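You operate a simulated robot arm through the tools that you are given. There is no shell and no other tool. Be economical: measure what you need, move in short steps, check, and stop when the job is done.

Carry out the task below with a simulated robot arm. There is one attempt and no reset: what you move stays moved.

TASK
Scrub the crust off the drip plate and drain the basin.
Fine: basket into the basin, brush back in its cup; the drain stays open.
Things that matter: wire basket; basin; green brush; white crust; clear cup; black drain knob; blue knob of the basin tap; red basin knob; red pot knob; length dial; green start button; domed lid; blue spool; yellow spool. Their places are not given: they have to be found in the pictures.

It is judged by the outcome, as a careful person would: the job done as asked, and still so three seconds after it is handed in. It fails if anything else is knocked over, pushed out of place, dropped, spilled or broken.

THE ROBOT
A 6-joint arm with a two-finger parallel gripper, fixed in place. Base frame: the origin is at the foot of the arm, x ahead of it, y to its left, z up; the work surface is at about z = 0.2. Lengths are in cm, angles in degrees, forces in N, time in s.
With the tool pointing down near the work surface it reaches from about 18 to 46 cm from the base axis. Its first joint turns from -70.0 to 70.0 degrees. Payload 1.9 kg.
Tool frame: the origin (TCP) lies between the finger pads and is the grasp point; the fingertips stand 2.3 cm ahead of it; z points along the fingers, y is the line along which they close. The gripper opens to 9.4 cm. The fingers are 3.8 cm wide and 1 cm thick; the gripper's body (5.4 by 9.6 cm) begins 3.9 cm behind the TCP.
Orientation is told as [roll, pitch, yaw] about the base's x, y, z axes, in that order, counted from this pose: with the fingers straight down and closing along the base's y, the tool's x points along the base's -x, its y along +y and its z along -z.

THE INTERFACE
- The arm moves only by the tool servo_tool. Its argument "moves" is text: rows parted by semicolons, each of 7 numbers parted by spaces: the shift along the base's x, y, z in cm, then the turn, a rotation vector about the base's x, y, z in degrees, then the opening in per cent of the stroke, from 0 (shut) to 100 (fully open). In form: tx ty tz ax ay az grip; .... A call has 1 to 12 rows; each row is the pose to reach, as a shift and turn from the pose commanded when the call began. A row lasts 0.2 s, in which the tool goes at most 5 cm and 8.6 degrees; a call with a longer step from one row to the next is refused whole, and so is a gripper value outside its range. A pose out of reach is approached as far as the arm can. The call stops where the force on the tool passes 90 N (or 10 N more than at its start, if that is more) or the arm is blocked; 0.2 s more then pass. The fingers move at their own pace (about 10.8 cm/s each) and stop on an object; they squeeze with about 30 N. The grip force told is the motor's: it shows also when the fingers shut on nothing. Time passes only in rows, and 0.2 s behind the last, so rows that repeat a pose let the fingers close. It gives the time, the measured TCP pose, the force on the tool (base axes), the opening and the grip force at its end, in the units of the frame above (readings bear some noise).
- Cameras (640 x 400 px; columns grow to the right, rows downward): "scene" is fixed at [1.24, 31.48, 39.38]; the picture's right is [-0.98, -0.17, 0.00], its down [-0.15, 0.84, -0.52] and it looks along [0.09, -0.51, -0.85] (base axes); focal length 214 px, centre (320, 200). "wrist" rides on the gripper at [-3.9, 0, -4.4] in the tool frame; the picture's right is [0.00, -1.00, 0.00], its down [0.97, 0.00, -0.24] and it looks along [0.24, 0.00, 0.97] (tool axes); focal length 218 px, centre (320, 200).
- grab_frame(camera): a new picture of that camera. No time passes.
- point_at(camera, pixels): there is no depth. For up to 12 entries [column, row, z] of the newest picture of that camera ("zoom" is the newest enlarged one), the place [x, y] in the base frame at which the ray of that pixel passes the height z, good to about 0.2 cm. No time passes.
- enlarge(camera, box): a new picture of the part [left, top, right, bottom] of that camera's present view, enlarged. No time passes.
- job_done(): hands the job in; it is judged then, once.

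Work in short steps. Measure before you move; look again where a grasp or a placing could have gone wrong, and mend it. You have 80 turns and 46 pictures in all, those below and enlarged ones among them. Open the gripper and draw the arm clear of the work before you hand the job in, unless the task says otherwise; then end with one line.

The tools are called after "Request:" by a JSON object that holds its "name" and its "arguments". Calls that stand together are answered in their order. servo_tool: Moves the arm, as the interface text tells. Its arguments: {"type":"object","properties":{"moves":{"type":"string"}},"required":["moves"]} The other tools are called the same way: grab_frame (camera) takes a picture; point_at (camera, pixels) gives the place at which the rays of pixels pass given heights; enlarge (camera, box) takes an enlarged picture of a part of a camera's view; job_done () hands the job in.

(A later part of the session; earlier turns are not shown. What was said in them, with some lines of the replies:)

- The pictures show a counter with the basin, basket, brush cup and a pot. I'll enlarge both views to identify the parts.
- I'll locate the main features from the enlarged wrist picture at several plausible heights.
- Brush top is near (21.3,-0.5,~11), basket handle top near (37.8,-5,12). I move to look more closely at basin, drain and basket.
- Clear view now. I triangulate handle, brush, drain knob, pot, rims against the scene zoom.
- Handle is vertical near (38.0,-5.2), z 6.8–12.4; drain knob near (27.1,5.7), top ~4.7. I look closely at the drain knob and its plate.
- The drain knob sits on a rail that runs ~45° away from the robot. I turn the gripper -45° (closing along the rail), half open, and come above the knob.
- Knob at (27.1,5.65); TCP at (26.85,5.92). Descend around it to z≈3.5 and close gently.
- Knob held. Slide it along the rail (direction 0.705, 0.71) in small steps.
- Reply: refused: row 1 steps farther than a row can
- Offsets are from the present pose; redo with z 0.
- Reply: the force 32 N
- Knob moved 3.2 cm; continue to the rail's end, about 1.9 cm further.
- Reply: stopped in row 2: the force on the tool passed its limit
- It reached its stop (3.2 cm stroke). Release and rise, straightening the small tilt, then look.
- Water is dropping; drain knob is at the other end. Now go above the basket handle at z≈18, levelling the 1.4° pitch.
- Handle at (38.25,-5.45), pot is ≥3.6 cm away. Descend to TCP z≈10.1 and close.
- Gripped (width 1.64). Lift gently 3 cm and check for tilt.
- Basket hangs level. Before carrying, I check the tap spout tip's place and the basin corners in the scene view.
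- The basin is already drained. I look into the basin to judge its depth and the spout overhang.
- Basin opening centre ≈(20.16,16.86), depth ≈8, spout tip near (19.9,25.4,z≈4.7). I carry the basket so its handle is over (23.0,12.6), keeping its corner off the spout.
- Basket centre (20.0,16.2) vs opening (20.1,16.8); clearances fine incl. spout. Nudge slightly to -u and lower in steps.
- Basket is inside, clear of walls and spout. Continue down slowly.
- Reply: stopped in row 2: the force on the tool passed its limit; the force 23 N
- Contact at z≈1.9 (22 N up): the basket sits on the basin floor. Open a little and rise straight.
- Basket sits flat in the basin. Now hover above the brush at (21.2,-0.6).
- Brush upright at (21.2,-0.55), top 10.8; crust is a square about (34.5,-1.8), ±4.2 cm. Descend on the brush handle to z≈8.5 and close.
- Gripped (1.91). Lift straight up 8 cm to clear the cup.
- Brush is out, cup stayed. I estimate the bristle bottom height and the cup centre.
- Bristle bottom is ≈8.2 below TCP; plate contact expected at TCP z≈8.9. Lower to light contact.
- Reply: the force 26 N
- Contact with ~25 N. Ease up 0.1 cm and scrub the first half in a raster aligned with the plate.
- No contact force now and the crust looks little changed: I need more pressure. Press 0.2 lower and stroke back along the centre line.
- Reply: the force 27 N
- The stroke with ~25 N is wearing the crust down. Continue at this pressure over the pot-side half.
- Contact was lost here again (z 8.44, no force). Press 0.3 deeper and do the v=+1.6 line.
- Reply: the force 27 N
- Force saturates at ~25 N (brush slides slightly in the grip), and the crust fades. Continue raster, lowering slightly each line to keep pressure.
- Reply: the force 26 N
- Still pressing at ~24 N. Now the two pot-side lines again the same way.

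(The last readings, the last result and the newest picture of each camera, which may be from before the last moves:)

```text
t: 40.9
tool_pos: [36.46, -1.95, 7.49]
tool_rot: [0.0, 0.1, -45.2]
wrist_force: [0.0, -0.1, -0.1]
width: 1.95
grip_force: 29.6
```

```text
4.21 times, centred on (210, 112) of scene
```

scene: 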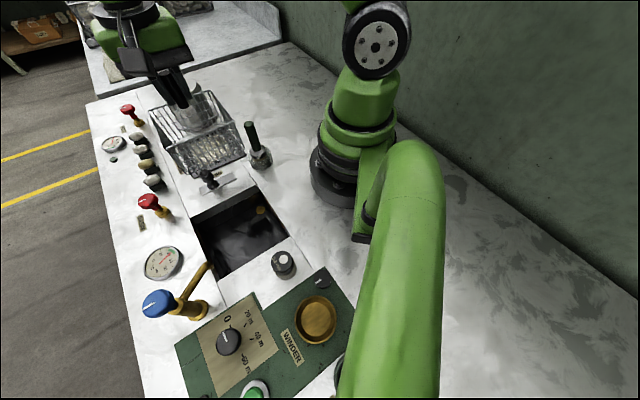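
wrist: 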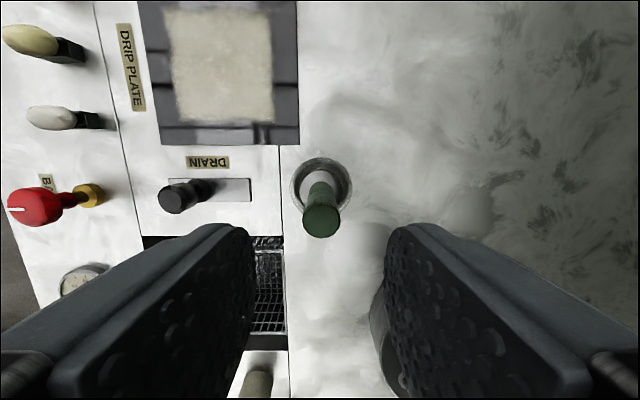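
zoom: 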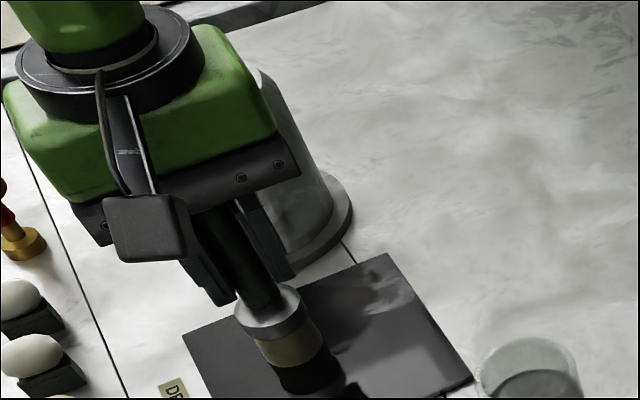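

The crust is gone. Lift the brush and check the plate and brush attitude.

Request:
{"name": "servo_tool", "arguments": {"moves": "0 0 2 0 0 0 5; 0 0 5 0 0 0 5; 0 0 8 0 0 0 5; -3 0 8 0 0 0 5; -6 0.3 8 0 0 0 5; -9 0.6 8 0 0 0 5; -12 1 8 0 0 0 5; -15 1.3 8 0 0 0 5; -15.3 1.35 8 0 0 0 5; -15.3 1.35 8 0 0 0 5"}}

Request:
{"name": "grab_frame", "arguments": {"camera": "wrist"}}

Request:
{"name": "enlarge", "arguments": {"camera": "scene", "box": [170, 85, 290, 180]}}

```text
t: 43.0
tool_pos: [21.33, -0.65, 15.61]
tool_rot: [0.3, -0.1, -45.0]
wrist_force: [0.2, -0.3, -0.6]
width: 1.95
grip_force: 30.0
```

```text
7 pictures are left
```

wrist: 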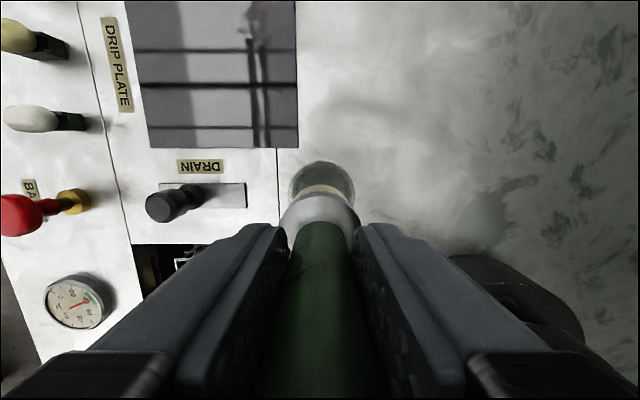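

```text
4.21 times, centred on (230, 132) of scene
```

zoom: 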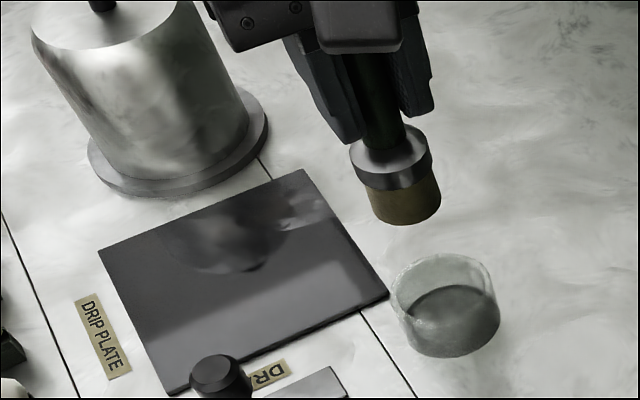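

Plate is clean, brush vertical, cup in place. Shift slightly to (21.15,-0.6) and lower into the cup, watching force.

Request:
{"name": "servo_tool", "arguments": {"moves": "-0.18 0.05 -1.5 0 0 0 5; -0.18 0.05 -3.5 0 0 0 5; -0.18 0.05 -4.5 0 0 0 5; -0.18 0.05 -5.5 0 0 0 5; -0.18 0.05 -6.5 0 0 0 5; -0.18 0.05 -6.5 0 0 0 5"}}

Request:
{"name": "enlarge", "arguments": {"camera": "scene", "box": [200, 105, 300, 180]}}

```text
t: 44.5
tool_pos: [21.19, -0.75, 9.02]
tool_rot: [0.1, -0.1, -45.2]
wrist_force: [0.9, 0.6, -0.7]
width: 1.94
grip_force: 30.2
```

```text
5.33 times, centred on (250, 142) of scene
```

zoom: 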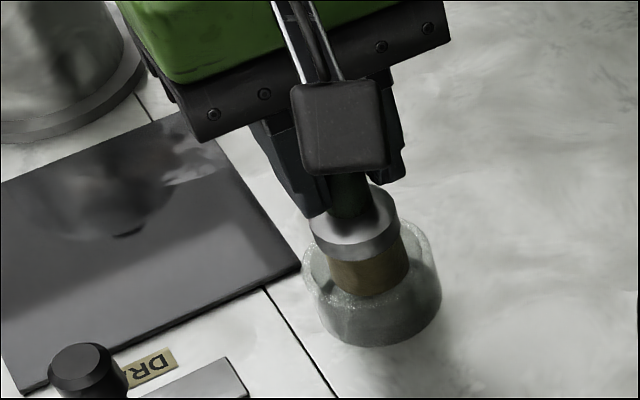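

Going into the cup cleanly. Lower further in small steps until it rests.

Request:
{"name": "servo_tool", "arguments": {"moves": "0 0 -0.5 0 0 0 5; 0 0 -0.9 0 0 0 5; 0 0 -1.2 0 0 0 5; 0 0 -1.4 0 0 0 5; 0 0 -1.4 0 0 0 5"}}

```text
t: 45.6
tool_pos: [21.11, -0.65, 7.63]
tool_rot: [0.2, -0.1, -45.0]
wrist_force: [-0.3, -0.9, -1.0]
width: 1.94
grip_force: 30.1
```

Request:
{"name": "servo_tool", "arguments": {"moves": "0 0 -0.2 0 0 0 5; 0 0 -0.4 0 0 0 5; 0 0 -0.4 0 0 0 5"}}

```text
t: 46.5
tool_pos: [21.08, -0.55, 7.2]
tool_rot: [0.2, -0.1, -45.1]
wrist_force: [-1.9, -1.5, 26.5]
width: 1.95
grip_force: 29.8
```

Resting on the cup floor (26 N up). Ease up a hair, release, and rise straight.

Request:
{"name": "servo_tool", "arguments": {"moves": "0 0 0.1 0 0 0 5; 0 0 0.1 0 0 0 25; 0 0 0.1 0 0 0 40; 0 0 0.1 0 0 0 40; 0 0 3 0 0 0 40; 0 0 7 0 0 0 40; 0 0 11 0 0 0 40; 0 0 15 0 0 0 40; 0 0 18 0 0 0 40"}}

Request:
{"name": "enlarge", "arguments": {"camera": "scene", "box": [140, 75, 340, 290]}}

Request:
{"name": "grab_frame", "arguments": {"camera": "wrist"}}

```text
t: 48.5
tool_pos: [21.29, -0.48, 25.47]
tool_rot: [0.2, -0.1, -45.2]
wrist_force: [0.3, 0.2, 0.1]
width: 3.74
grip_force: 0.1
```

```text
1.86 times, centred on (240, 182) of scene
```

zoom: 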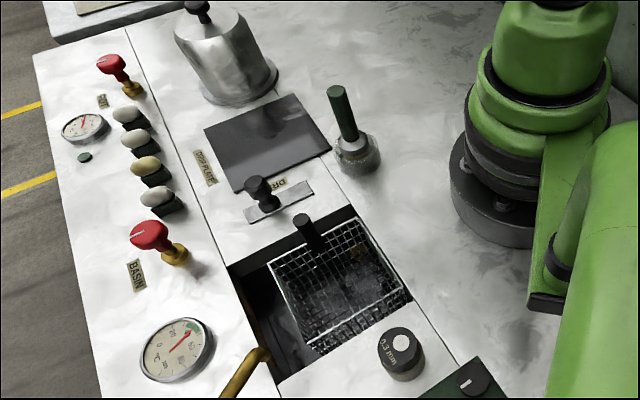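

```text
3 pictures are left
```

wrist: 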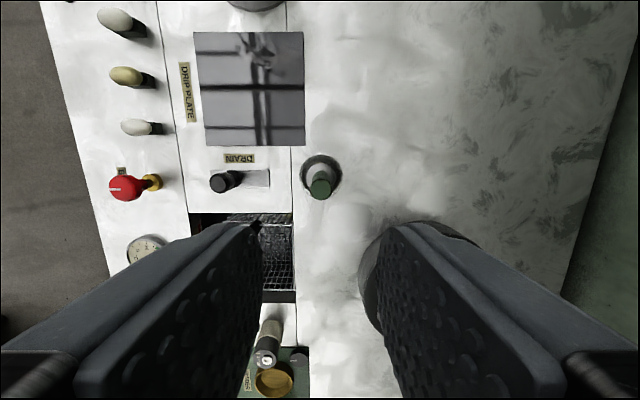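

Everything is in place. One last look into the basin to confirm it is empty, opening the gripper at this clear height.

Request:
{"name": "servo_tool", "arguments": {"moves": "0 0 2 0 0 0 70; 0 0 4 0 0 0 100; 0 0 4 0 0 0 100; 0 0 4 0 0 0 100"}}

Request:
{"name": "enlarge", "arguments": {"camera": "scene", "box": [180, 170, 310, 290]}}

```text
t: 49.5
tool_pos: [21.05, -0.6, 29.51]
tool_rot: [0.1, 0.0, -45.2]
wrist_force: [0.5, 0.1, -0.3]
width: 9.4
grip_force: 0.0
```

```text
3.33 times, centred on (245, 230) of scene
```

zoom: 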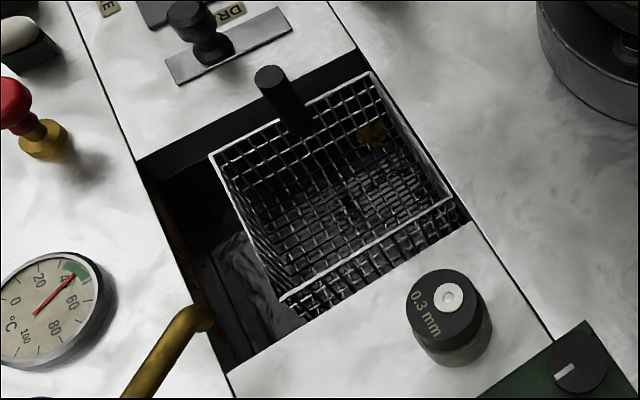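

The basin is empty with the basket standing in it, the drain is open, the plate is clean and the brush is in its cup. I hand in.

Request:
{"name": "job_done", "arguments": {}}

```text
The job is handed in.
```

The crust is scrubbed off the drip plate and the basin is drained with the drain left open. The basket stands in the basin, the brush is back in its cup, and the arm is clear with the gripper open.
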